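You operate a simulated robot arm through the tools that you are given. There is no shell and no other tool. Be economical: measure what you need, move in short steps, check, and stop when the job is done.

You run a simulated two-armed robot. Do the job below in one go: nothing can be reset, and whatever is moved stays where it is left.

## Task
Open the white barn door, run the engine three seconds or more, switch off.
Fine: start it once the WAIT lamp is out.
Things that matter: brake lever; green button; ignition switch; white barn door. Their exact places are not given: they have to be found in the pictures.

Only the result counts: the job must be done as asked and must still hold three seconds after the hand-in. Knocking over, shifting, dropping, spilling or breaking anything else fails it.

## Robot
Two 7-joint arms with two-finger parallel grippers on one trunk, on a base that drives. Base frame: it is fixed to the floor where the robot stands at the start and does not move with it; the origin is under the middle of the robot, x ahead of it, y to its left, z up. Readings come in m, degrees, newtons and seconds.
The left shoulder is at the start at [0.06, 0.143, 0.991], the right one opposite. With the tool pointing down near the work surface each hand reaches from about 0.22 to 0.68 m from the robot's upright axis, wherever it stands, measured 20 degrees to its own side. Places, roughly: brake lever [-0.8, -1.6, 0.8]; green button [-1.1, -2, 1]; ignition switch [-1.2, -1.9, 1]; white barn door [0.5, 0.5, 1.3]. Payload 1.57 kg a hand.
The TCP of each hand is the grasp point between the finger pads, 0.03 m short of the fingertips. In the tool frame z runs along the fingers and y along their closing line. The gripper opens to 0.11 m. The fingers are 0.024 m wide and 0.012 m thick; the gripper's body (0.048 by 0.112 m) begins 0.078 m behind the TCP.
Orientation is that of the tool frame in the base frame, as a unit quaternion [w, x, y, z]. With the fingers straight down and closing along the base's y, the tool's x points along the base's -x, its y along +y and its z along -z.

## Interface
- The arms move only by the tool play_rows. It takes "left_steps", "right_steps" or both (then of equal length, played together; a hand with none holds still); each is a list of rows, each a list of 7 numbers: the turn, a rotation vector about the tool's x, y, z in units of 45 degrees (1.0 is 45 degrees), then the shift along the tool's x, y, z in units of 250 mm (1.0 is 250 mm), then the finger opening in m, from 0 to 0.11. In form: [[wx, wy, wz, tx, ty, tz, hand], ...]. A call has 1 to 20 rows; each row is the pose to reach, as a shift and turn from the pose commanded when the call began, along the tool's axes at that moment. A call with a number of a shift or a turn outside -1 to 1 is refused whole. A row lasts 0.2 s, in which the tool goes at most 0.05 m and 8.6 degrees; a call with a longer step from one row to the next is refused whole, and so is a gripper value outside its range. A pose out of reach is approached as far as the arm can. The call stops where the force on the tool passes 40 N (or 10 N more than at its start, if that is more) or the arm is blocked; 0.2 s more then pass. The fingers move at their own pace (about 0.045 m/s each) and stop on an object; they squeeze with about 43 N. The grip force told is the motor's: it shows also when the fingers shut on nothing. Time passes only in rows, and 0.2 s behind the last, so rows that repeat a pose let the fingers close. It gives the time, the measured TCP pose, the force on the tool (base axes), the opening and the grip force at its end, in the units of the frame above (readings bear some noise), with the torque about the TCP (base axes, N m) and any sound that the robot's microphone picked up.
- Cameras (640 x 400 px; columns grow to the right, rows downward): "scene" is now at [0.0598, 0.011, 1.6256]; the picture's right is [0.11, -0.99, 0.00], its down [-0.68, -0.08, -0.73] and it looks along [0.72, 0.08, -0.69] (base axes); focal length 260 px, centre (320, 200). "left" rides on the left gripper at [0.07, -0.016, -0.141] in its tool frame; the picture's right is [0.23, 0.97, 0.00], its down [-0.86, 0.20, -0.48] and it looks along [-0.47, 0.11, 0.88] (tool axes); focal length 222 px, centre (320, 200). "right" rides on the right gripper at [0.07, 0.016, -0.141] in its tool frame; the picture's right is [-0.23, 0.97, 0.00], its down [-0.86, -0.20, -0.48] and it looks along [-0.47, -0.11, 0.88] (tool axes); focal length 222 px, centre (320, 200).
- grab_frame(camera): a new picture of that camera. The clock stands still meanwhile.
- raise_lower(by): slides the trunk up (or, below 0, down) by that many m; the arms and the scene camera ride with it, the base frame stays. It gives what a move gives, with no picture.
- drive_base(legs): drives the robot by 1 to 6 legs, each [ahead, left, turn to the left] in m, m and degrees, along the robot's own axes; the way and the turn of a leg run together, so that a leg with both is an arc; at most 1.5 m and 180 degrees a leg. The arms and the cameras ride along, it lands a little off, and it stops where it bumps. It gives what a move gives.
- turn_head(pan, tilt): turns the head with the scene camera to pan (to the left, within 86 degrees either way) and tilt (down, from -29 to 69), counted from straight ahead of the robot. It gives what a move gives.
- point_at(camera, pixels): for up to 12 pixels [column, row] of the newest picture of that camera ("zoom" is the newest enlarged one), the place [x, y, z] in the base frame of the surface seen there, good to about 0.002 m, but the place of the scene camera against the robot may be out by one fixed shift of up to 0.025 m in any direction. The clock stands still meanwhile.
- close_up(camera, box): a new picture of the part [left, top, right, bottom] of that camera's present view, enlarged. The clock stands still meanwhile.
- hand_in(): hands the job in; it is judged then, once.

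Work in short steps. Measure before you move; look again where a grasp or a placing could have gone wrong, and mend it. You have 80 turns and 58 pictures in all, those below and enlarged ones among them. Open the grippers and draw the arms clear of the work before you hand the job in, unless the task says otherwise; then end with one line.

The tools are called after "Call:" by a JSON object that holds its "api" and its "payload". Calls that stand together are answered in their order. play_rows: Moves the arms, as the interface text tells. Its arguments: {"type":"object","properties":{"left_steps":{"type":"array","items":{"type":"array","items":{"type":"number"}}},"right_steps":{"type":"array","items":{"type":"array","items":{"type":"number"}}}},"required":[]} The other tools are called the same way: raise_lower (by) slides the trunk up or down; drive_base (legs) drives the base; turn_head (pan, tilt) turns the head that bears the scene camera; grab_frame (camera) takes a picture; point_at (camera, pixels) gives the place of the surface under pixels of a picture; close_up (camera, box) takes an enlarged picture of a part of a camera's view; hand_in () hands the job in.

At the start:

```text
time_s: 0.0
left_eef_pos: [0.4899, 0.2057, 1.1707]
left_ee_rot: [0.001, 0.0, 1.0, 0.001]
left_ft_force: [-0.8, -0.1, 0.6]
left_ft_torque: [0.02, -0.02, -0.01]
left_width: 0.1101
left_gripper_force: 0.1
right_eef_pos: [0.4933, -0.2576, 1.1711]
right_ee_rot: [0.002, 0.0, 1.0, 0.001]
right_ft_force: [-0.5, 0.9, -0.8]
right_ft_torque: [0.01, -0.01, -0.02]
right_width: 0.1098
right_gripper_force: 0.2
trunk travel left (down, up): [-0.59, 0.0]
robot x, y, heading: [-0.0003, 0.001, 0.0]
head pan, tilt: [6.4, 43.5]
```

scene: 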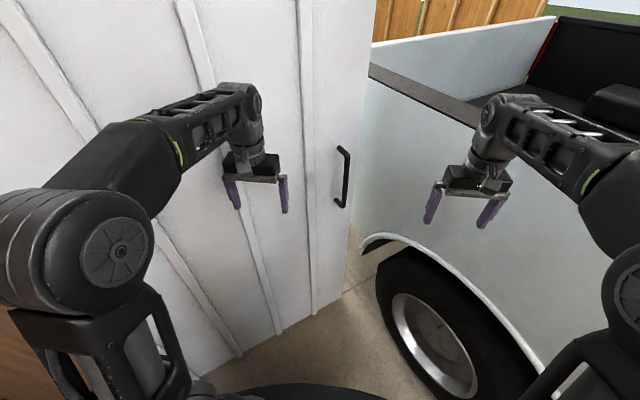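
right: 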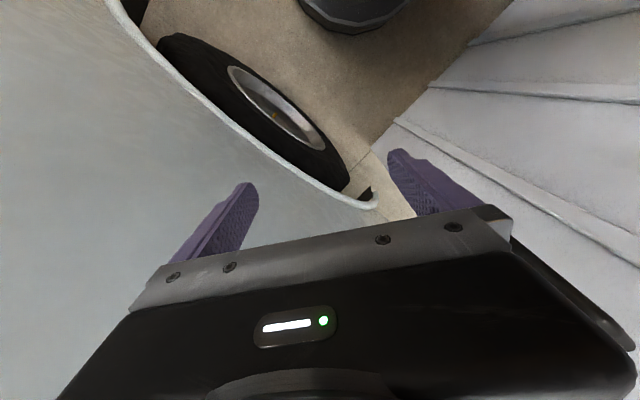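
left: 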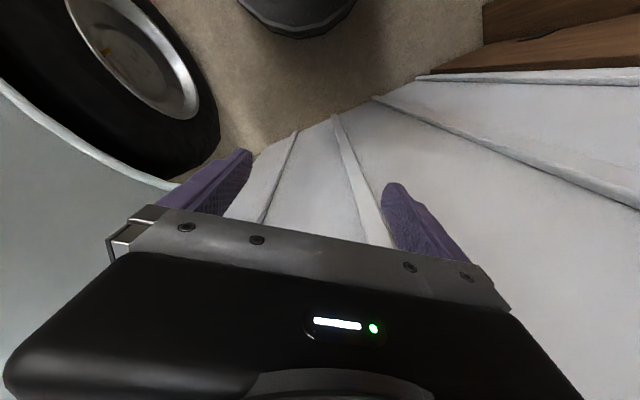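

The scene picture shows the white door with a black handle near (345,178), and a truck to the right. I'll measure door points and the handle first.

Call:
{"api": "point_at", "payload": {"camera": "scene", "pixels": [[343, 150], [345, 178], [341, 204], [365, 60], [350, 250], [275, 330], [210, 345], [240, 30], [100, 40], [375, 80], [420, 200], [385, 240]]}}

Call:
{"api": "turn_head", "payload": {"pan": 20, "tilt": 5}}

Call:
{"api": "grab_frame", "payload": {"camera": "scene"}}

```text
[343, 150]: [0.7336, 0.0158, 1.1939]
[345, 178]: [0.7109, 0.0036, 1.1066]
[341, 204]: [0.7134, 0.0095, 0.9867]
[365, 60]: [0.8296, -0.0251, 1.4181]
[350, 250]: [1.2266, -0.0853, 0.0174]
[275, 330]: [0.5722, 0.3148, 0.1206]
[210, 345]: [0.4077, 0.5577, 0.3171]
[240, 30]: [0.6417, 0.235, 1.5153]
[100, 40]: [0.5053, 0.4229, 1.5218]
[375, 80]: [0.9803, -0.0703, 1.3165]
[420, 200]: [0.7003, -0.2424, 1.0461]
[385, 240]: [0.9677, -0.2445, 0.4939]
```

```text
time_s: 1.1
left_eef_pos: [0.4909, 0.2074, 1.1696]
left_ee_rot: [0.002, 0.0, 1.0, -0.001]
left_ft_force: [0.4, 0.5, 0.4]
left_ft_torque: [-0.01, 0.03, -0.02]
left_width: 0.1099
left_gripper_force: 0.0
right_eef_pos: [0.4924, -0.2582, 1.1711]
right_ee_rot: [0.001, 0.0, 1.0, 0.0]
right_ft_force: [-0.4, 0.3, 1.0]
right_ft_torque: [-0.03, -0.01, 0.0]
right_width: 0.11
right_gripper_force: 0.1
trunk travel left (down, up): [-0.59, 0.0]
robot x, y, heading: [0.0006, -0.0001, -0.2]
head pan, tilt: [20.0, 5.0]
```

```text
54 pictures are left
```

scene: 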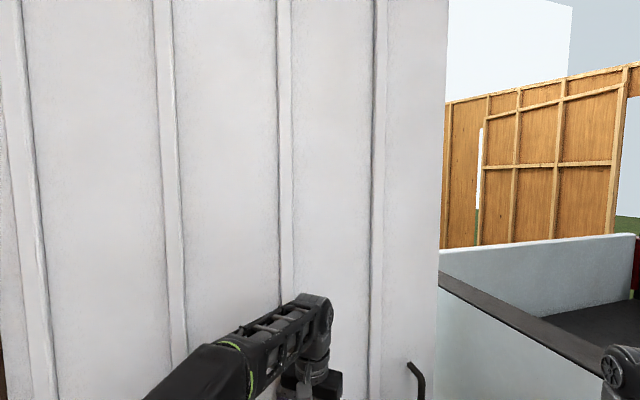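

The door is a vertical panel with its free edge at about (0.8,-0.03). I'll look left, right and up for hinges, wall, rails and the engine panel.

Call:
{"api": "turn_head", "payload": {"pan": 80, "tilt": 15}}

Call:
{"api": "grab_frame", "payload": {"camera": "scene"}}

Call:
{"api": "turn_head", "payload": {"pan": 30, "tilt": -29}}

Call:
{"api": "grab_frame", "payload": {"camera": "scene"}}

Call:
{"api": "turn_head", "payload": {"pan": -80, "tilt": 25}}

Call:
{"api": "grab_frame", "payload": {"camera": "scene"}}

```text
time_s: 2.4
left_eef_pos: [0.4917, 0.2066, 1.1698]
left_ee_rot: [0.001, 0.0, 1.0, 0.0]
left_ft_force: [-0.3, -0.1, -0.5]
left_ft_torque: [0.02, 0.01, 0.01]
left_width: 0.1098
left_gripper_force: 0.1
right_eef_pos: [0.4923, -0.2572, 1.1706]
right_ee_rot: [0.001, 0.0, 1.0, 0.0]
right_ft_force: [-0.2, 0.4, 0.6]
right_ft_torque: [-0.03, -0.01, 0.03]
right_width: 0.11
right_gripper_force: 0.0
trunk travel left (down, up): [-0.59, 0.0]
robot x, y, heading: [-0.0027, -0.0001, 0.2]
head pan, tilt: [80.0, 15.0]
```

```text
53 pictures are left
```

scene: 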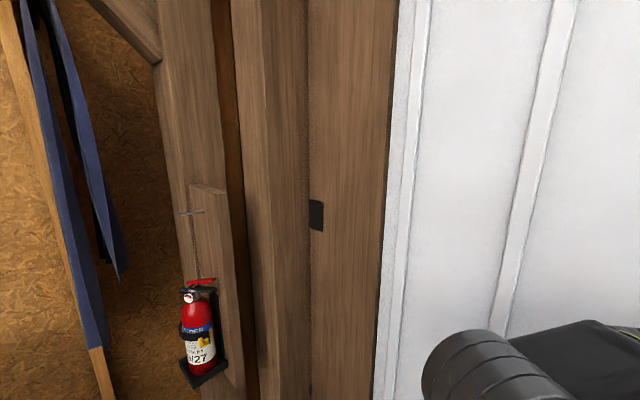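

```text
time_s: 3.5
left_eef_pos: [0.4902, 0.2059, 1.1702]
left_ee_rot: [0.001, 0.0, 1.0, 0.0]
left_ft_force: [-0.1, -0.6, -0.4]
left_ft_torque: [-0.01, -0.01, -0.01]
left_width: 0.1098
left_gripper_force: 0.2
right_eef_pos: [0.4928, -0.2579, 1.1714]
right_ee_rot: [0.001, 0.0, 1.0, 0.0]
right_ft_force: [-0.4, -0.9, 0.4]
right_ft_torque: [0.0, 0.04, 0.01]
right_width: 0.1098
right_gripper_force: 0.0
trunk travel left (down, up): [-0.59, 0.0]
robot x, y, heading: [0.0023, -0.002, 0.1]
head pan, tilt: [30.0, -28.6]
```

```text
52 pictures are left
```

scene: 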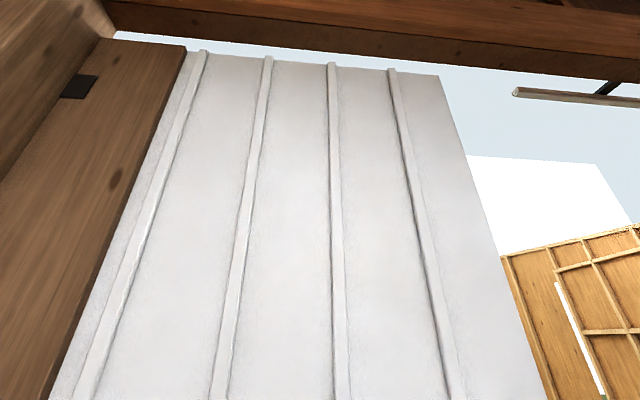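

```text
time_s: 5.4
left_eef_pos: [0.492, 0.2063, 1.17]
left_ee_rot: [0.001, 0.0, 1.0, 0.0]
left_ft_force: [0.0, 0.2, 0.6]
left_ft_torque: [0.0, 0.02, -0.02]
left_width: 0.1098
left_gripper_force: 0.0
right_eef_pos: [0.493, -0.2579, 1.1696]
right_ee_rot: [0.001, 0.0, 1.0, 0.0]
right_ft_force: [-0.6, -0.8, -0.1]
right_ft_torque: [0.01, 0.03, 0.02]
right_width: 0.1099
right_gripper_force: 0.0
trunk travel left (down, up): [-0.59, 0.0]
robot x, y, heading: [-0.001, 0.0034, -0.1]
head pan, tilt: [-80.0, 25.0]
```

```text
51 pictures are left
```

scene: 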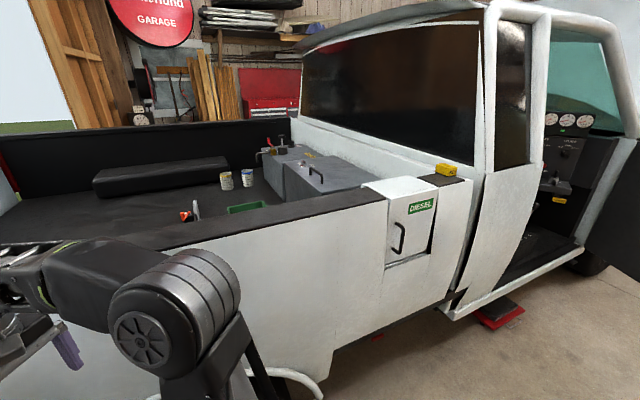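

Truck to the right with an open cab door; the dash holds the engine controls. I'll first enlarge the dash, then go back to the door geometry.

Call:
{"api": "close_up", "payload": {"camera": "scene", "box": [520, 90, 640, 210]}}

Call:
{"api": "point_at", "payload": {"camera": "scene", "pixels": [[550, 118], [567, 120], [570, 150], [553, 187], [620, 170], [585, 240], [480, 300], [495, 80], [400, 210], [150, 60], [120, 125], [560, 200]]}}

Call:
{"api": "turn_head", "payload": {"pan": 55, "tilt": -10}}

Call:
{"api": "grab_frame", "payload": {"camera": "scene"}}

```text
3.33 times, centred on (580, 150) of scene
```

zoom: 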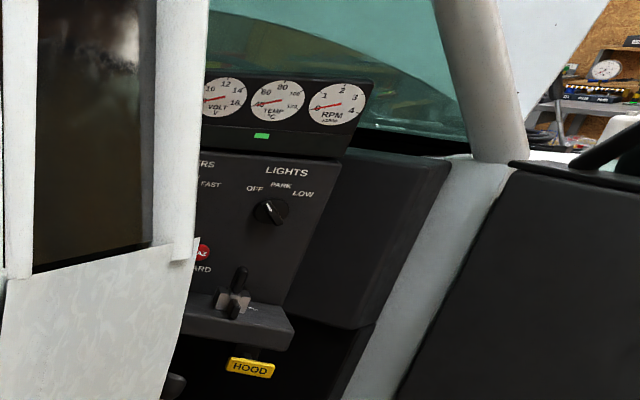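

```text
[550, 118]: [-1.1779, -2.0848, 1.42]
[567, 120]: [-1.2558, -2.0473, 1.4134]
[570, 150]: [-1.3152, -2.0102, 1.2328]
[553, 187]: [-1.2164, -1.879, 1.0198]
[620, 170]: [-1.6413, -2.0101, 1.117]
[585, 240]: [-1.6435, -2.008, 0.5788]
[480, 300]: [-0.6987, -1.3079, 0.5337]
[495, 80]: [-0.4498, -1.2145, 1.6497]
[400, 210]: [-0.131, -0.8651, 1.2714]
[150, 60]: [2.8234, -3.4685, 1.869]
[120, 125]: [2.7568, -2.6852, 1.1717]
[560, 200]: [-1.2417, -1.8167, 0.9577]
```

```text
time_s: 7.6
left_eef_pos: [0.4909, 0.2067, 1.1702]
left_ee_rot: [0.0, 0.0, 1.0, 0.0]
left_ft_force: [-0.5, 0.4, 0.1]
left_ft_torque: [-0.01, -0.04, -0.01]
left_width: 0.1101
left_gripper_force: 0.0
right_eef_pos: [0.4933, -0.2561, 1.1713]
right_ee_rot: [0.001, 0.0, 1.0, 0.0]
right_ft_force: [-0.4, -0.5, 0.3]
right_ft_torque: [0.0, 0.01, 0.01]
right_width: 0.1098
right_gripper_force: 0.1
trunk travel left (down, up): [-0.59, 0.0]
robot x, y, heading: [0.0029, -0.0013, 0.0]
head pan, tilt: [55.0, -10.0]
```

```text
49 pictures are left
```

scene: 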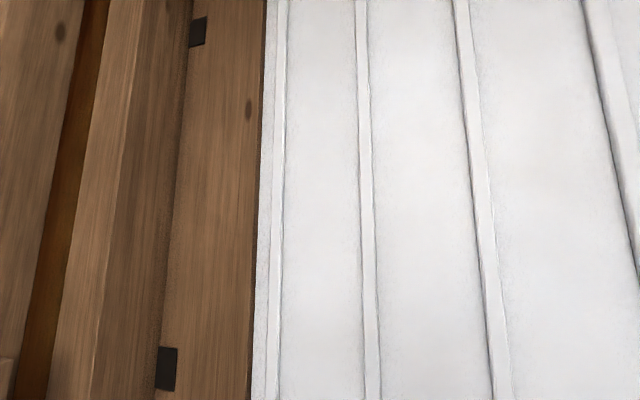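

Measure hinge, post and door points here.

Call:
{"api": "point_at", "payload": {"camera": "scene", "pixels": [[270, 300], [320, 300], [420, 300], [600, 250], [240, 300], [190, 300], [165, 365], [140, 250], [110, 250], [95, 250], [60, 250], [20, 250]]}}

Call:
{"api": "turn_head", "payload": {"pan": 25, "tilt": -29}}

Call:
{"api": "grab_frame", "payload": {"camera": "scene"}}

Call:
{"api": "point_at", "payload": {"camera": "scene", "pixels": [[400, 70], [520, 40], [600, 50], [500, 8], [540, 95], [470, 120], [250, 75], [600, 95], [610, 85]]}}

```text
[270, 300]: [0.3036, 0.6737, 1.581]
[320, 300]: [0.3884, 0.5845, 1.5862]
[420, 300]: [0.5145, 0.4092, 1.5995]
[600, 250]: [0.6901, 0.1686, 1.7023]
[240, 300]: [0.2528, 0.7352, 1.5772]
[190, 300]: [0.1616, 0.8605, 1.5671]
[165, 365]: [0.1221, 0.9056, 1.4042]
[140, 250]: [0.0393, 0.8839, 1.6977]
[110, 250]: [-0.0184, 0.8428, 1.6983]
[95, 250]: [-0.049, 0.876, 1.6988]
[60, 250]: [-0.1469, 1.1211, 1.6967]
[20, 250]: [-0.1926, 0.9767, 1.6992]
```

```text
time_s: 8.5
left_eef_pos: [0.4915, 0.2051, 1.1707]
left_ee_rot: [0.001, -0.001, 1.0, -0.001]
left_ft_force: [0.5, -0.4, 0.3]
left_ft_torque: [-0.01, 0.01, 0.02]
left_width: 0.11
left_gripper_force: 0.1
right_eef_pos: [0.494, -0.2566, 1.1707]
right_ee_rot: [0.001, 0.0, 1.0, 0.0]
right_ft_force: [-0.1, -0.9, -0.9]
right_ft_torque: [0.03, 0.01, 0.0]
right_width: 0.11
right_gripper_force: 0.1
trunk travel left (down, up): [-0.59, 0.0]
robot x, y, heading: [-0.0017, 0.0017, 0.0]
head pan, tilt: [25.0, -28.6]
```

```text
48 pictures are left
```

scene: 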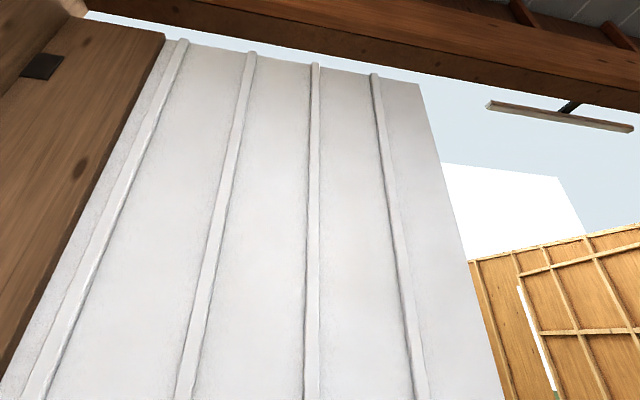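

```text
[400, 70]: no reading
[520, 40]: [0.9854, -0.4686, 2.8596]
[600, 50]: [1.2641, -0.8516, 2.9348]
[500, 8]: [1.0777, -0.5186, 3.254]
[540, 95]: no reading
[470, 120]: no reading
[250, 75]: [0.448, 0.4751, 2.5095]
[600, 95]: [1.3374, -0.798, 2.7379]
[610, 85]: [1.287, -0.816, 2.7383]
```

The white door's plane runs along d=(0.587,-0.81) from hinges near (0.12,0.91) to the free edge at (0.83,-0.03); it is shut, parallel with the beam, and outside is n=(0.81,0.587). I turn the base 36° left so I face it squarely.

Call:
{"api": "drive_base", "payload": {"legs": [[0, 0, 36]]}}

Call:
{"api": "play_rows", "payload": {"right_steps": [[0, -0.167, 0, 0, 0, 0, 0.08], [0, -0.333, 0, 0, 0, 0, 0.04], [0, -0.5, 0, 0, 0, 0, 0], [0, -0.667, 0, 0, 0, 0, 0], [0, -0.833, 0, 0, 0, 0, 0], [0, -1, 0, 0, 0, 0, 0]]}}

Call:
{"api": "play_rows", "payload": {"right_steps": [[0, -0.167, 0, 0, 0, 0, 0], [0, -0.333, 0, 0, 0, 0, 0], [0, -0.5, 0, 0, 0, 0, 0], [0, -0.667, 0, 0, 0, 0, 0], [0, -0.833, 0, 0, 0, 0, 0], [0, -1, 0, 0, 0, 0, 0]]}}

Call:
{"api": "turn_head", "payload": {"pan": -10, "tilt": 35}}

Call:
{"api": "grab_frame", "payload": {"camera": "scene"}}

```text
time_s: 10.7
left_eef_pos: [0.2746, 0.4559, 1.1689]
left_ee_rot: [0.001, -0.311, 0.951, 0.0]
left_ft_force: [-0.3, 0.3, -0.3]
left_ft_torque: [0.0, 0.0, 0.03]
left_width: 0.1099
left_gripper_force: 0.1
right_eef_pos: [0.5495, 0.0838, 1.1708]
right_ee_rot: [0.001, -0.31, 0.951, -0.001]
right_ft_force: [0.9, 0.2, 0.0]
right_ft_torque: [0.03, -0.02, 0.01]
right_width: 0.11
right_gripper_force: 0.0
trunk travel left (down, up): [-0.59, 0.0]
robot x, y, heading: [-0.0038, -0.0001, 36.4]
head pan, tilt: [25.0, -28.6]
```

```text
time_s: 12.1
left_eef_pos: [0.2746, 0.455, 1.1702]
left_ee_rot: [0.0, -0.311, 0.951, 0.0]
left_ft_force: [-0.5, 0.4, 0.1]
left_ft_torque: [0.02, 0.0, 0.01]
left_width: 0.1101
left_gripper_force: 0.2
right_eef_pos: [0.5498, 0.0834, 1.1701]
right_ee_rot: [0.366, -0.287, 0.877, 0.12]
right_ft_force: [-0.2, 0.2, 0.6]
right_ft_torque: [0.01, 0.0, -0.01]
right_width: 0.0001
right_gripper_force: 5.4
trunk travel left (down, up): [-0.59, 0.0]
robot x, y, heading: [0.0004, 0.0006, 36.2]
head pan, tilt: [25.0, -28.6]
```

```text
time_s: 13.4
left_eef_pos: [0.2752, 0.46, 1.1686]
left_ee_rot: [0.0, -0.311, 0.95, 0.0]
left_ft_force: [-0.1, 1.3, 0.1]
left_ft_torque: [-0.13, 0.01, 0.05]
left_width: 0.1097
left_gripper_force: 0.0
right_eef_pos: [0.5987, 0.1071, 1.1822]
right_ee_rot: [0.679, -0.265, 0.662, 0.174]
right_ft_force: [0.4, 0.3, 1.6]
right_ft_torque: [-0.04, 0.15, 0.03]
right_width: 0.0
right_gripper_force: 22.0
right hand out of reach, approached as far as the arm can: row 2, 3, 4, 5, 6
trunk travel left (down, up): [-0.59, 0.0]
robot x, y, heading: [-0.0016, -0.0002, 36.3]
head pan, tilt: [25.0, -28.6]
```

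```text
time_s: 14.8
left_eef_pos: [0.2745, 0.4569, 1.171]
left_ee_rot: [0.0, -0.311, 0.951, 0.0]
left_ft_force: [-0.1, -0.1, 0.5]
left_ft_torque: [0.0, 0.0, 0.05]
left_width: 0.11
left_gripper_force: 0.0
right_eef_pos: [0.5985, 0.1033, 1.1846]
right_ee_rot: [0.68, -0.266, 0.661, 0.174]
right_ft_force: [-0.6, 0.2, 0.0]
right_ft_torque: [0.0, -0.03, 0.0]
right_width: 0.0
right_gripper_force: 20.6
trunk travel left (down, up): [-0.59, 0.0]
robot x, y, heading: [-0.0016, -0.0012, 36.1]
head pan, tilt: [-10.0, 35.0]
```

```text
47 pictures are left
```

scene: 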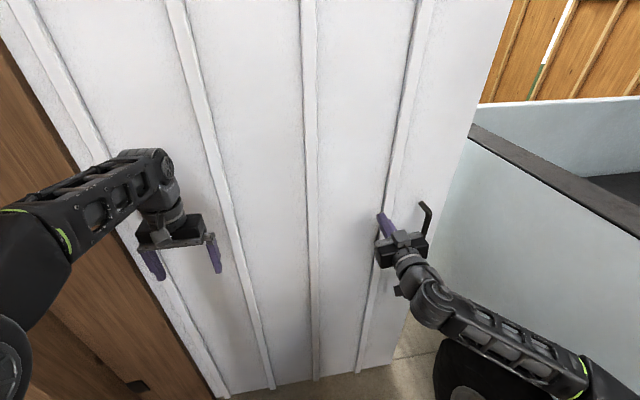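

The right fist is about 8 cm short of the door, near its free side. I push forward slowly 0.2 m and watch the force.

Call:
{"api": "play_rows", "payload": {"right_steps": [[0, 0, 0, 0, 0, 0.08, 0], [0, 0, 0, 0, 0, 0.16, 0], [0, 0, 0, 0, 0, 0.24, 0], [0, 0, 0, 0, 0, 0.32, 0], [0, 0, 0, 0, 0, 0.4, 0], [0, 0, 0, 0, 0, 0.48, 0], [0, 0, 0, 0, 0, 0.56, 0], [0, 0, 0, 0, 0, 0.64, 0], [0, 0, 0, 0, 0, 0.72, 0], [0, 0, 0, 0, 0, 0.8, 0]]}}

Call:
{"api": "grab_frame", "payload": {"camera": "scene"}}

```text
time_s: 17.0
left_eef_pos: [0.2751, 0.4564, 1.1696]
left_ee_rot: [0.0, -0.31, 0.951, -0.001]
left_ft_force: [-0.1, -1.3, -0.6]
left_ft_torque: [-0.02, 0.02, -0.01]
left_width: 0.1099
left_gripper_force: 0.1
right_eef_pos: [0.7688, 0.2097, 1.1932]
right_ee_rot: [0.667, -0.223, 0.676, 0.22]
right_ft_force: [-0.8, -0.9, -1.0]
right_ft_torque: [-0.01, 0.01, 0.01]
right_width: 0.0
right_gripper_force: 21.3
right hand out of reach, approached as far as the arm can: row 2, 3, 4, 5, 6, 7, 8, 9, 10
trunk travel left (down, up): [-0.59, 0.0]
robot x, y, heading: [-0.0001, -0.0003, 36.2]
head pan, tilt: [-10.0, 35.0]
```

```text
46 pictures are left
```

scene: 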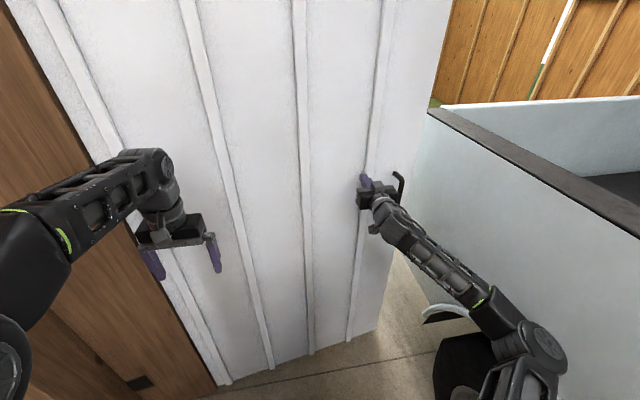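

The door swings outward freely, hinged at the brown board's edge. Check the right elbow's clearance to the truck before driving on.

Call:
{"api": "point_at", "payload": {"camera": "scene", "pixels": [[560, 340], [540, 330], [440, 160], [500, 260], [390, 60], [225, 370], [370, 330], [395, 180], [150, 300]]}}

```text
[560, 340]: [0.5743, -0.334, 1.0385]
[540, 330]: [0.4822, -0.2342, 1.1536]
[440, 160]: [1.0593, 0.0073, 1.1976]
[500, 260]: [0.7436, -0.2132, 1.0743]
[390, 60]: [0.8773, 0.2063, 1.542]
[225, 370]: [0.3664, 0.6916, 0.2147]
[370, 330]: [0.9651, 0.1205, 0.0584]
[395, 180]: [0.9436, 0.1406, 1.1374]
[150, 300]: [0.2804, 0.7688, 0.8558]
```

The white panel opened ~10° with little force; hinge is at about t=-0.40 along the doorway. I tuck the left hand back, then drive in arcs so that the fist follows the door's swing.

Call:
{"api": "play_rows", "payload": {"left_steps": [[0, 0, 0, 0.14, -0.08, 0, 0.11], [0, 0, 0, 0.28, -0.16, 0, 0.11], [0, 0, 0, 0.42, -0.24, 0, 0.11], [0, 0, 0, 0.56, -0.32, 0, 0.11], [0, 0, 0, 0.68, -0.4, 0, 0.11]]}}

Call:
{"api": "drive_base", "payload": {"legs": [[0.16, -0.04, 10], [0.17, -0.01, 10]]}}

Call:
{"api": "grab_frame", "payload": {"camera": "scene"}}

```text
time_s: 18.2
left_eef_pos: [0.1968, 0.2742, 1.1703]
left_ee_rot: [0.001, -0.312, 0.95, 0.001]
left_ft_force: [0.0, 0.3, 0.5]
left_ft_torque: [0.01, -0.02, -0.02]
left_width: 0.11
left_gripper_force: 0.0
right_eef_pos: [0.7672, 0.2099, 1.194]
right_ee_rot: [0.668, -0.223, 0.674, 0.221]
right_ft_force: [0.1, 0.3, -0.6]
right_ft_torque: [0.0, -0.01, 0.0]
right_width: 0.0
right_gripper_force: 21.1
trunk travel left (down, up): [-0.59, 0.0]
robot x, y, heading: [-0.0039, 0.0005, 36.1]
head pan, tilt: [-10.0, 35.0]
```

```text
time_s: 20.7
left_eef_pos: [0.3515, 0.5291, 1.1705]
left_ee_rot: [0.001, -0.471, 0.882, 0.0]
left_ft_force: [0.0, 0.6, 0.3]
left_ft_torque: [-0.06, 0.03, 0.04]
left_width: 0.1102
left_gripper_force: 0.1
right_eef_pos: [0.9103, 0.6632, 1.1918]
right_ee_rot: [0.619, -0.338, 0.626, 0.333]
right_ft_force: [-0.5, 0.1, -0.9]
right_ft_torque: [0.03, -0.01, 0.0]
right_width: 0.0001
right_gripper_force: 21.4
trunk travel left (down, up): [-0.59, 0.0]
robot x, y, heading: [0.2633, 0.2036, 56.0]
head pan, tilt: [-10.0, 35.0]
```

```text
45 pictures are left
```

scene: 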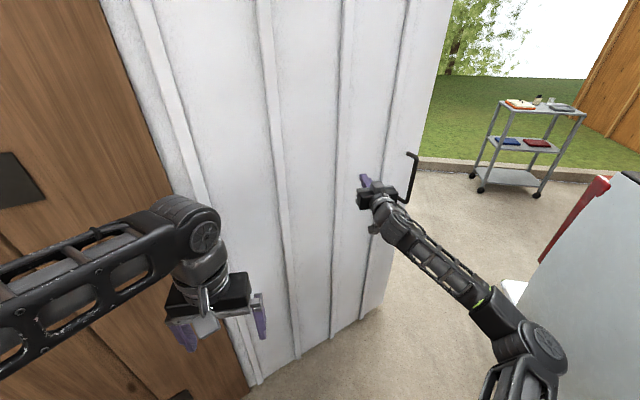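

Door follows well. Check the left hand/door gap, the trolley outside and the door angle.

Call:
{"api": "point_at", "payload": {"camera": "scene", "pixels": [[480, 190], [510, 104], [365, 320], [430, 60], [250, 385], [255, 320], [220, 290], [150, 200], [180, 60], [125, 240]]}}

```text
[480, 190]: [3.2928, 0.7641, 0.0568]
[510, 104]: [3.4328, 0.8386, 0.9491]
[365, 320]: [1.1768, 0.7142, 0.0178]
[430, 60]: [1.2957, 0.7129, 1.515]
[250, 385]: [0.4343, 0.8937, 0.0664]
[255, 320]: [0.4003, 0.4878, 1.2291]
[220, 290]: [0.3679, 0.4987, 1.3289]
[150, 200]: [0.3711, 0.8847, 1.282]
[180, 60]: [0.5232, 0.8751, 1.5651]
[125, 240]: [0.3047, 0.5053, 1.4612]
```

Door now ~44° open. I continue the arc: three legs turning 34° more, shifting right so the left elbow keeps clear of the post.

Call:
{"api": "drive_base", "payload": {"legs": [[0.102, -0.089, 11.3], [0.083, -0.107, 11.3], [0.06, -0.122, 11.4]]}}

Call:
{"api": "grab_frame", "payload": {"camera": "scene"}}

```text
time_s: 21.8
left_eef_pos: [0.393, 0.5633, 1.1694]
left_ee_rot: [-0.001, -0.524, 0.852, 0.0]
left_ft_force: [0.8, -0.4, 0.3]
left_ft_torque: [-0.03, 0.05, -0.01]
left_width: 0.1101
left_gripper_force: 0.0
right_eef_pos: [0.93, 0.7616, 1.1901]
right_ee_rot: [0.597, -0.374, 0.607, 0.368]
right_ft_force: [-0.2, 0.9, 0.2]
right_ft_torque: [0.02, -0.01, 0.0]
right_width: 0.0001
right_gripper_force: 21.9
trunk travel left (down, up): [-0.59, 0.0]
robot x, y, heading: [0.3361, 0.2277, 63.1]
head pan, tilt: [-10.0, 35.0]
stopped in leg 1: the force on the tool passed its limit at 146 N (the readings are from after the stop); the commanded pose is now the measured one
```

```text
44 pictures are left
```

scene: 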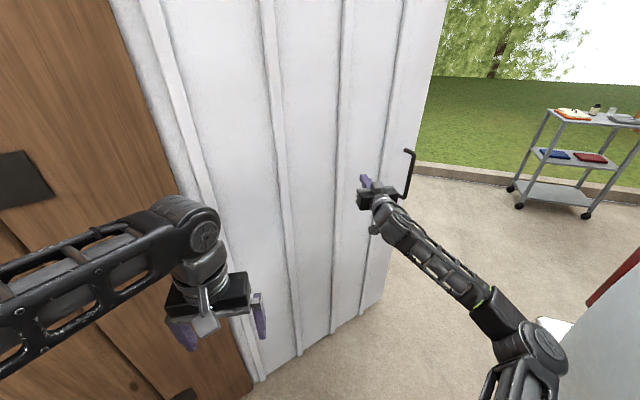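

The push peaked at 146 N in leg 1, perhaps from door inertia or its stop. Measure the door's direction.

Call:
{"api": "point_at", "payload": {"camera": "scene", "pixels": [[367, 315], [425, 60], [300, 60], [210, 60], [335, 150], [395, 190], [375, 165]]}}

```text
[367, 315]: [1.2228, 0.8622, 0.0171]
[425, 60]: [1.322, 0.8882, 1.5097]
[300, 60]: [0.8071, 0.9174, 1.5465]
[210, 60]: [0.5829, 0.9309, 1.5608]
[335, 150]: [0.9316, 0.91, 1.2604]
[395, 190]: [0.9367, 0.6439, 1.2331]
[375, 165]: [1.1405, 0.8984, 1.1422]
```

The door coasted ahead of the fist (gap ~0.11 m), so it was only inertia. Continue with smaller legs.

Call:
{"api": "drive_base", "payload": {"legs": [[0.058, -0.059, 6.7], [0.051, -0.065, 6.7]]}}

Call:
{"api": "drive_base", "payload": {"legs": [[0.043, -0.071, 6.7], [0.035, -0.075, 6.7]]}}

Call:
{"api": "grab_frame", "payload": {"camera": "scene"}}

Call:
{"api": "point_at", "payload": {"camera": "scene", "pixels": [[320, 100], [240, 60], [340, 250], [340, 180], [400, 60]]}}

```text
time_s: 23.6
left_eef_pos: [0.4652, 0.6249, 1.1701]
left_ee_rot: [-0.001, -0.62, 0.784, 0.0]
left_ft_force: [0.4, 0.6, 0.5]
left_ft_torque: [0.0, 0.03, 0.01]
left_width: 0.11
left_gripper_force: 0.2
right_eef_pos: [0.9418, 0.943, 1.1912]
right_ee_rot: [0.55, -0.443, 0.558, 0.436]
right_ft_force: [-0.2, -0.2, -0.8]
right_ft_torque: [0.05, 0.0, 0.02]
right_width: 0.0
right_gripper_force: 21.1
trunk travel left (down, up): [-0.59, 0.0]
robot x, y, heading: [0.4922, 0.283, 76.5]
head pan, tilt: [-10.0, 35.0]
```

```text
time_s: 25.3
left_eef_pos: [0.5423, 0.6717, 1.1697]
left_ee_rot: [0.001, 0.708, -0.706, 0.0]
left_ft_force: [1.1, 0.1, 0.2]
left_ft_torque: [0.03, 0.03, 0.0]
left_width: 0.1098
left_gripper_force: 0.0
right_eef_pos: [0.9317, 1.0898, 1.19]
right_ee_rot: [-0.496, 0.504, -0.503, -0.497]
right_ft_force: [-0.1, 0.2, -0.5]
right_ft_torque: [0.04, -0.02, 0.02]
right_width: 0.0004
right_gripper_force: 21.3
trunk travel left (down, up): [-0.59, 0.0]
robot x, y, heading: [0.6445, 0.3449, 90.0]
head pan, tilt: [-10.0, 35.0]
```

```text
43 pictures are left
```

scene: 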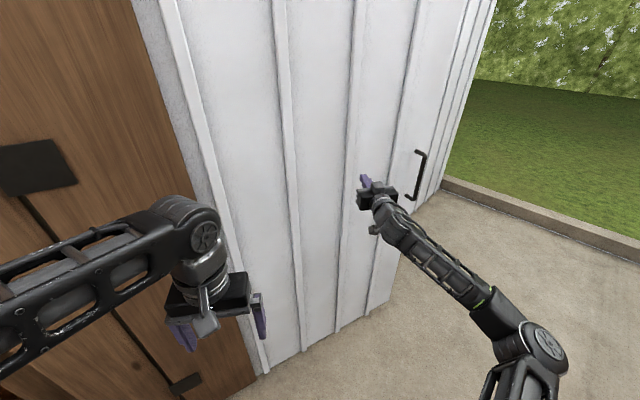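

```text
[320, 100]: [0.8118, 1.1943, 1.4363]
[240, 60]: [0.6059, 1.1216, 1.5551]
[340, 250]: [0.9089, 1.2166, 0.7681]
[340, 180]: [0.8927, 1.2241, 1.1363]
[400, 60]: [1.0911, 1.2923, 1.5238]
```

Door is at ~73°. A further arc to bring it to about 90°+.

Call:
{"api": "drive_base", "payload": {"legs": [[0.076, -0.029, 10], [0.07, -0.041, 10]]}}

Call:
{"api": "grab_frame", "payload": {"camera": "scene"}}

Call:
{"api": "point_at", "payload": {"camera": "scene", "pixels": [[320, 100], [240, 60], [340, 250], [330, 180], [400, 60], [420, 60]]}}

```text
time_s: 26.9
left_eef_pos: [0.4983, 0.7449, 1.1695]
left_ee_rot: [0.001, 0.788, -0.615, 0.0]
left_ft_force: [0.8, 0.4, 0.5]
left_ft_torque: [-0.09, 0.0, 0.0]
left_width: 0.1098
left_gripper_force: 0.2
right_eef_pos: [0.7798, 1.2441, 1.1902]
right_ee_rot: [-0.433, 0.561, -0.439, -0.552]
right_ft_force: [0.6, 0.0, -0.1]
right_ft_torque: [0.07, 0.02, 0.03]
right_width: 0.0002
right_gripper_force: 21.3
trunk travel left (down, up): [-0.59, 0.0]
robot x, y, heading: [0.6753, 0.4519, 103.7]
head pan, tilt: [-10.0, 35.0]
stopped in leg 2: the force on the tool passed its limit at 132 N (the readings are from after the stop); the commanded pose is now the measured one
```

```text
42 pictures are left
```

scene: 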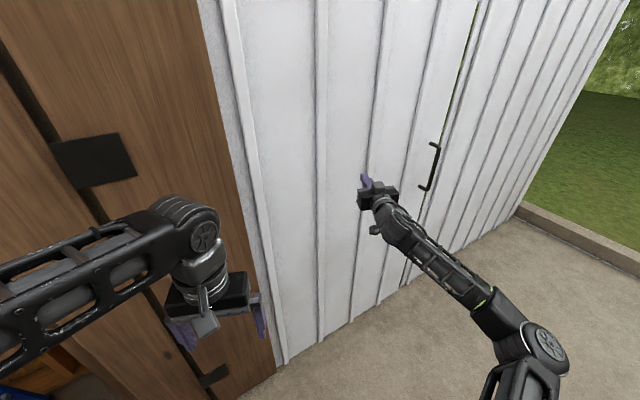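

```text
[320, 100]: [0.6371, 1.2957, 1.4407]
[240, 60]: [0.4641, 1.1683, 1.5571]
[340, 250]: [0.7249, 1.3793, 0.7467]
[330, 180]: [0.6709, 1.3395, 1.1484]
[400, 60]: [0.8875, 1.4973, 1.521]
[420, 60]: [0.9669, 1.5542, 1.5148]
```

Door at ~91°. One more gentle nudge for margin, in small legs.

Call:
{"api": "drive_base", "payload": {"legs": [[0.041, -0.036, 8], [0.035, -0.042, 8]]}}

Call:
{"api": "grab_frame", "payload": {"camera": "scene"}}

Call:
{"api": "point_at", "payload": {"camera": "scene", "pixels": [[320, 100], [270, 60], [340, 250], [330, 180], [390, 60], [500, 60]]}}

```text
time_s: 28.0
left_eef_pos: [0.4821, 0.7636, 1.1696]
left_ee_rot: [-0.001, 0.827, -0.562, -0.001]
left_ft_force: [-0.2, -0.3, -0.6]
left_ft_torque: [0.02, -0.02, 0.01]
left_width: 0.1099
left_gripper_force: 0.0
right_eef_pos: [0.6987, 1.2941, 1.1916]
right_ee_rot: [-0.398, 0.587, -0.403, -0.578]
right_ft_force: [1.8, -1.2, 0.1]
right_ft_torque: [0.01, -0.02, -0.06]
right_width: 0.0
right_gripper_force: 21.6
trunk travel left (down, up): [-0.59, 0.0]
robot x, y, heading: [0.699, 0.501, 111.1]
head pan, tilt: [-10.0, 35.0]
stopped in leg 1: the force on the tool passed its limit at 93 N (the readings are from after the stop); the commanded pose is now the measured one
```

```text
41 pictures are left
```

scene: 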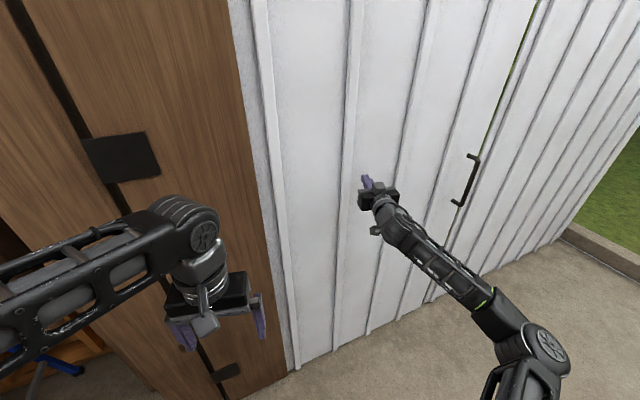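

```text
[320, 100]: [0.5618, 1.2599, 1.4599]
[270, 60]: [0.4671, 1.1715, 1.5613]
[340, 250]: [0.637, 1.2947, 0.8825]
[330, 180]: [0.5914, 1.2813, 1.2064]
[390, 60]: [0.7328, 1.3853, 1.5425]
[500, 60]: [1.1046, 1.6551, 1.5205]
```

The door did not move further (37° direction, ~91° open): it's at its stop and stays. I retrace my path back into the garage.

Call:
{"api": "drive_base", "payload": {"legs": [[-0.143, 0.081, -21], [-0.08, 0.144, -13.5], [-0.165, 0.177, -20.5], [-0.33, 0.047, -20]]}}

Call:
{"api": "turn_head", "payload": {"pan": 0, "tilt": 15}}

Call:
{"api": "grab_frame", "payload": {"camera": "scene"}}

```text
time_s: 33.7
left_eef_pos: [0.2019, 0.2783, 1.1698]
left_ee_rot: [0.001, -0.316, 0.949, -0.001]
left_ft_force: [-0.1, 0.5, 0.1]
left_ft_torque: [0.0, -0.04, 0.04]
left_width: 0.1097
left_gripper_force: 0.0
right_eef_pos: [0.7701, 0.2079, 1.1935]
right_ee_rot: [0.667, -0.223, 0.677, 0.218]
right_ft_force: [0.2, 1.0, -0.1]
right_ft_torque: [0.0, 0.01, 0.02]
right_width: 0.0
right_gripper_force: 20.8
trunk travel left (down, up): [-0.59, 0.0]
robot x, y, heading: [0.0065, -0.0024, 36.7]
head pan, tilt: [-10.0, 35.0]
```

```text
time_s: 34.6
left_eef_pos: [0.202, 0.2782, 1.1691]
left_ee_rot: [0.001, -0.316, 0.949, 0.001]
left_ft_force: [-0.9, 1.0, -1.2]
left_ft_torque: [-0.03, 0.01, 0.0]
left_width: 0.1099
left_gripper_force: 0.0
right_eef_pos: [0.7706, 0.2079, 1.192]
right_ee_rot: [0.667, -0.223, 0.677, 0.218]
right_ft_force: [0.5, 0.3, 0.3]
right_ft_torque: [-0.02, 0.0, -0.02]
right_width: 0.0
right_gripper_force: 21.5
trunk travel left (down, up): [-0.59, 0.0]
robot x, y, heading: [0.0046, -0.0026, 36.3]
head pan, tilt: [0.0, 15.0]
```

```text
40 pictures are left
```

scene: 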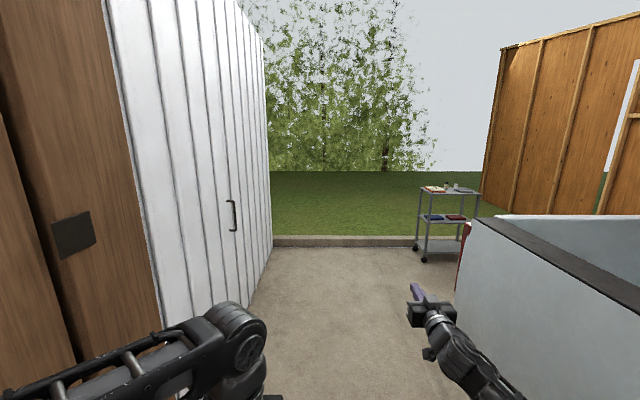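

Door stands wide open. Retract the right hand 0.24 m, then look around sideways for free floor.

Call:
{"api": "play_rows", "payload": {"right_steps": [[0, 0, 0, 0, 0, -0.16, 0], [0, 0, 0, 0, 0, -0.32, 0], [0, 0, 0, 0, 0, -0.48, 0], [0, 0, 0, 0, 0, -0.64, 0], [0, 0, 0, 0, 0, -0.8, 0], [0, 0, 0, 0, 0, -0.96, 0]]}}

Call:
{"api": "turn_head", "payload": {"pan": 86, "tilt": 30}}

Call:
{"api": "grab_frame", "payload": {"camera": "scene"}}

Call:
{"api": "turn_head", "payload": {"pan": -86, "tilt": 35}}

Call:
{"api": "grab_frame", "payload": {"camera": "scene"}}

```text
time_s: 36.0
left_eef_pos: [0.2032, 0.2787, 1.1698]
left_ee_rot: [0.001, -0.316, 0.949, 0.0]
left_ft_force: [0.0, -0.4, -0.3]
left_ft_torque: [0.03, -0.01, 0.01]
left_width: 0.1102
left_gripper_force: 0.0
right_eef_pos: [0.609, 0.0774, 1.2011]
right_ee_rot: [0.666, -0.223, 0.678, 0.218]
right_ft_force: [-0.2, 0.6, 0.2]
right_ft_torque: [-0.03, 0.01, -0.02]
right_width: 0.0002
right_gripper_force: 21.3
right hand out of reach, approached as far as the arm can: row 6
trunk travel left (down, up): [-0.59, 0.0]
robot x, y, heading: [0.005, -0.0006, 36.8]
head pan, tilt: [0.0, 15.0]
```

```text
time_s: 37.6
left_eef_pos: [0.2021, 0.278, 1.169]
left_ee_rot: [0.001, -0.315, 0.949, 0.0]
left_ft_force: [0.0, 0.5, 0.4]
left_ft_torque: [-0.01, -0.01, 0.0]
left_width: 0.1101
left_gripper_force: 0.0
right_eef_pos: [0.6078, 0.0768, 1.2015]
right_ee_rot: [0.667, -0.222, 0.677, 0.217]
right_ft_force: [-0.2, 0.0, 0.0]
right_ft_torque: [0.06, 0.01, 0.0]
right_width: 0.0
right_gripper_force: 20.9
trunk travel left (down, up): [-0.59, 0.0]
robot x, y, heading: [0.0086, -0.0033, 36.5]
head pan, tilt: [85.9, 30.0]
```

```text
39 pictures are left
```

scene: 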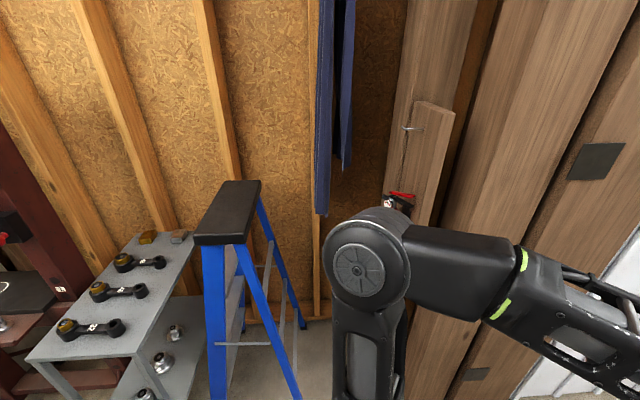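

```text
time_s: 40.2
left_eef_pos: [0.2032, 0.278, 1.1699]
left_ee_rot: [0.0, -0.316, 0.949, 0.0]
left_ft_force: [-0.5, 0.3, 0.1]
left_ft_torque: [-0.01, 0.01, 0.01]
left_width: 0.11
left_gripper_force: 0.2
right_eef_pos: [0.6085, 0.0776, 1.2012]
right_ee_rot: [0.666, -0.223, 0.677, 0.218]
right_ft_force: [-0.3, 0.7, 0.7]
right_ft_torque: [0.01, -0.01, -0.02]
right_width: 0.0
right_gripper_force: 21.2
trunk travel left (down, up): [-0.59, 0.0]
robot x, y, heading: [0.0091, 0.0009, 36.3]
head pan, tilt: [-85.9, 35.0]
```

```text
38 pictures are left
```

scene: 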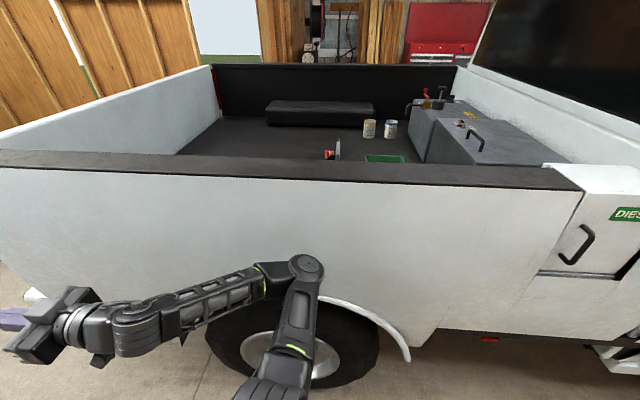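

Ladder and shelf sit ~1 m to my left, truck ~0.6 m to my right. I back 0.3 m, shift 0.18 m left, then turn right to face the truck, and look toward the cab.

Call:
{"api": "drive_base", "payload": {"legs": [[-0.3, 0.18, 0], [0, 0, -90]]}}

Call:
{"api": "turn_head", "payload": {"pan": -60, "tilt": 25}}

Call:
{"api": "grab_frame", "payload": {"camera": "scene"}}

```text
time_s: 46.2
left_eef_pos: [-0.0628, -0.2271, 1.1696]
left_ee_rot: [0.0, 0.443, 0.896, 0.0]
left_ft_force: [-0.1, -0.1, 0.0]
left_ft_torque: [-0.01, 0.0, -0.01]
left_width: 0.11
left_gripper_force: 0.1
right_eef_pos: [-0.2608, -0.6356, 1.202]
right_ee_rot: [0.628, 0.318, 0.637, -0.314]
right_ft_force: [0.9, -0.3, -0.8]
right_ft_torque: [0.02, 0.01, -0.01]
right_width: 0.0
right_gripper_force: 21.1
trunk travel left (down, up): [-0.59, 0.0]
robot x, y, heading: [-0.3468, -0.036, -52.9]
head pan, tilt: [-85.9, 35.0]
```

```text
time_s: 47.1
left_eef_pos: [-0.0638, -0.2276, 1.1686]
left_ee_rot: [0.001, 0.443, 0.896, -0.001]
left_ft_force: [-0.4, 0.3, 1.1]
left_ft_torque: [-0.03, 0.01, -0.01]
left_width: 0.1097
left_gripper_force: 0.0
right_eef_pos: [-0.2601, -0.6362, 1.2027]
right_ee_rot: [0.627, 0.318, 0.637, -0.315]
right_ft_force: [-0.4, 0.1, 0.2]
right_ft_torque: [-0.01, -0.01, 0.03]
right_width: 0.0
right_gripper_force: 21.3
trunk travel left (down, up): [-0.59, 0.0]
robot x, y, heading: [-0.3429, -0.0347, -52.5]
head pan, tilt: [-60.0, 25.0]
```

```text
37 pictures are left
```

scene: 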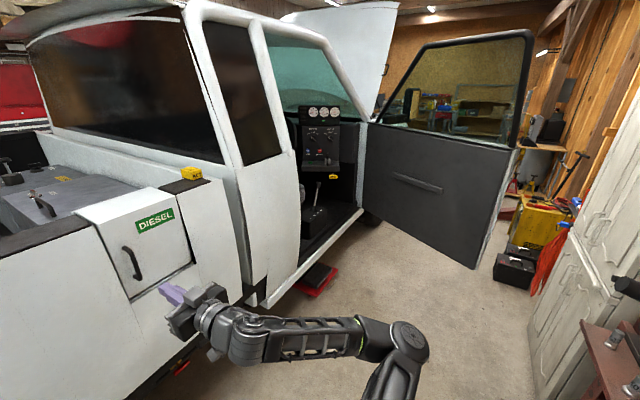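

Clear view of the cab, open door, dash and console. Measure the key geometry.

Call:
{"api": "point_at", "payload": {"camera": "scene", "pixels": [[318, 280], [380, 300], [475, 265], [368, 210], [300, 250], [318, 185], [335, 176], [320, 140], [262, 290], [455, 185], [555, 230], [545, 300]]}}

Call:
{"api": "close_up", "payload": {"camera": "scene", "box": [280, 95, 376, 245]}}

```text
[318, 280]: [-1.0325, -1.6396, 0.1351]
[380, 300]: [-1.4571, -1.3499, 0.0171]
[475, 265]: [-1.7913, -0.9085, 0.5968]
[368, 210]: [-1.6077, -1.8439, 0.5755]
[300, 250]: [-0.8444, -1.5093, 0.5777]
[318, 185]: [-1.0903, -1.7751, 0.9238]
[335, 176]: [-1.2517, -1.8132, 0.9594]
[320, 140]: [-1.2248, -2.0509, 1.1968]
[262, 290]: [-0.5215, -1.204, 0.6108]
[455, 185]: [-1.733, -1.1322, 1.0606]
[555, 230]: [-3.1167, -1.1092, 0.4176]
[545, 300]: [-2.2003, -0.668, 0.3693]
```

```text
2.67 times, centred on (328, 170) of scene
```

zoom: 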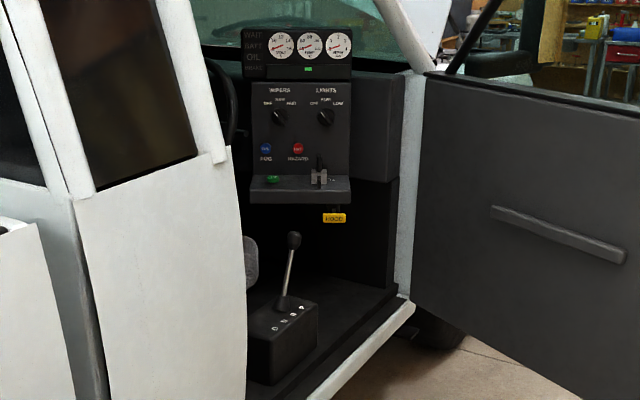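

The gear lever is at (318,185); green button and ignition are on the small shelf; brake must be behind the rear panel. The door's outer edge is at (-1.79,-0.91). I drive sideways along the truck to stand before the cab opening.

Call:
{"api": "drive_base", "payload": {"legs": [[0.03, -1.1, -1.5]]}}

Call:
{"api": "turn_head", "payload": {"pan": -25, "tilt": 30}}

Call:
{"api": "grab_frame", "payload": {"camera": "scene"}}

```text
time_s: 52.8
left_eef_pos: [-0.9443, -0.9128, 1.1712]
left_ee_rot: [0.002, 0.457, 0.889, 0.0]
left_ft_force: [0.1, 0.5, 0.1]
left_ft_torque: [0.01, 0.0, 0.04]
left_width: 0.11
left_gripper_force: 0.0
right_eef_pos: [-1.1538, -1.3133, 1.2014]
right_ee_rot: [0.622, 0.328, 0.633, -0.324]
right_ft_force: [0.2, -0.8, 0.0]
right_ft_torque: [0.03, -0.05, -0.01]
right_width: 0.0
right_gripper_force: 21.5
trunk travel left (down, up): [-0.59, 0.0]
robot x, y, heading: [-1.2188, -0.7107, -54.7]
head pan, tilt: [-60.0, 25.0]
```

```text
time_s: 53.8
left_eef_pos: [-0.9446, -0.9118, 1.1698]
left_ee_rot: [0.001, 0.457, 0.889, 0.001]
left_ft_force: [0.6, -0.2, 0.1]
left_ft_torque: [-0.01, 0.0, 0.02]
left_width: 0.11
left_gripper_force: 0.1
right_eef_pos: [-1.1527, -1.3138, 1.2018]
right_ee_rot: [0.623, 0.328, 0.633, -0.324]
right_ft_force: [0.4, 0.2, 0.3]
right_ft_torque: [0.02, -0.01, 0.0]
right_width: 0.0001
right_gripper_force: 21.7
trunk travel left (down, up): [-0.59, 0.0]
robot x, y, heading: [-1.2195, -0.7096, -54.6]
head pan, tilt: [-25.0, 30.0]
```

```text
35 pictures are left
```

scene: 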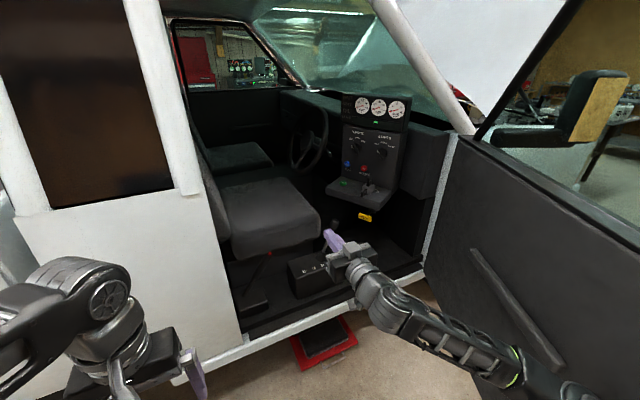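

Now the cab interior is visible. Enlarge panel and the area left of the box for the brake lever.

Call:
{"api": "close_up", "payload": {"camera": "scene", "box": [320, 85, 440, 235]}}

Call:
{"api": "point_at", "payload": {"camera": "scene", "pixels": [[344, 183], [366, 187], [372, 178], [360, 188], [332, 185], [395, 195], [365, 217], [258, 268], [205, 300], [240, 320], [420, 262], [326, 172]]}}

Call:
{"api": "close_up", "payload": {"camera": "scene", "box": [190, 210, 400, 360]}}

```text
2.67 times, centred on (380, 160) of scene
```

zoom: 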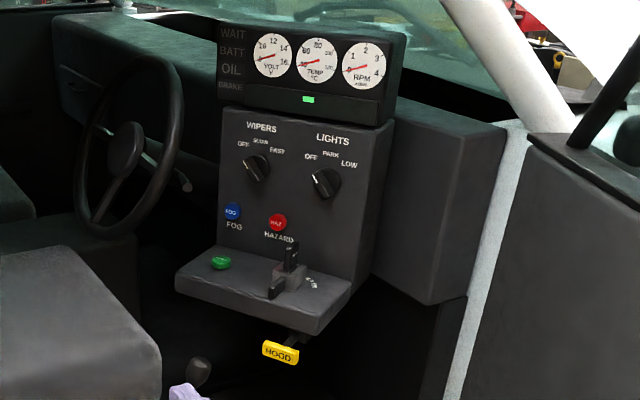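

```text
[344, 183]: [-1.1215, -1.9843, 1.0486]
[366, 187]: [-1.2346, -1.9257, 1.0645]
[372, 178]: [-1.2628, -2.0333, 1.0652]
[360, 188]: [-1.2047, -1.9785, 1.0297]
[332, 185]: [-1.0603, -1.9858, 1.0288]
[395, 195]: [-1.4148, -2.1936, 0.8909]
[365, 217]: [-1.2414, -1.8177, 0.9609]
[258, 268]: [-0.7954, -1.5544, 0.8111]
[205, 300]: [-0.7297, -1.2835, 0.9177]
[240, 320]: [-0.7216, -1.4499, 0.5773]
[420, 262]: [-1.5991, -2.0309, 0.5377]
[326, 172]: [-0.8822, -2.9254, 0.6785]
```

```text
2.67 times, centred on (295, 285) of scene
```

zoom: 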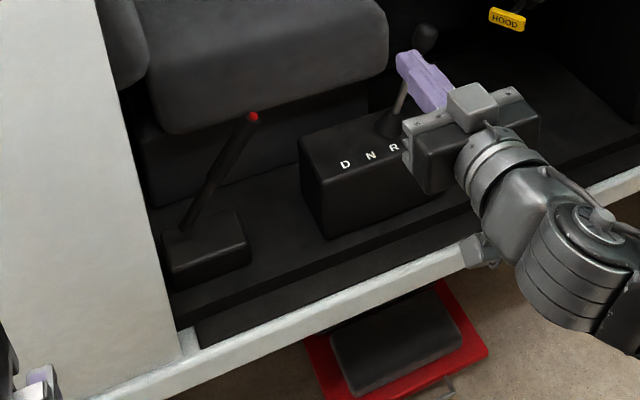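

Brake lever with red tip at (258,268) leans forward; ignition block near (366,187), green button at (344,183). Measure clearances: chock, sill, door, right elbow.

Call:
{"api": "grab_frame", "payload": {"camera": "scene"}}

Call:
{"api": "point_at", "payload": {"camera": "scene", "pixels": [[300, 365], [350, 352], [325, 350], [230, 352], [350, 303], [415, 275], [500, 290], [600, 330], [515, 375], [240, 345], [215, 220], [180, 200]]}}

```text
32 pictures are left
```

scene: 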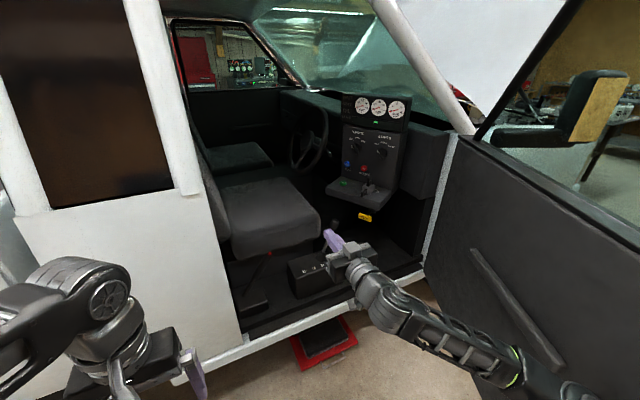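

```text
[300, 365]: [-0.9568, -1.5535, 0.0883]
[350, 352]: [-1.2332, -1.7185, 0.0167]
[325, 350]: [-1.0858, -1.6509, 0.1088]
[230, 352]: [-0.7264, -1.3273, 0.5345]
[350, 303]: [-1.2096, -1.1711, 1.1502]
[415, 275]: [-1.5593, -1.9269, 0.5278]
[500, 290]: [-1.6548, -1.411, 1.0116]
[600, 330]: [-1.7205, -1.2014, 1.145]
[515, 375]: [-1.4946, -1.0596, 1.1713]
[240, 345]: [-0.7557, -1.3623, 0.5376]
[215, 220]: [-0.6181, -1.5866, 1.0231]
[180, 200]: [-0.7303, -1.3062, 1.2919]
```

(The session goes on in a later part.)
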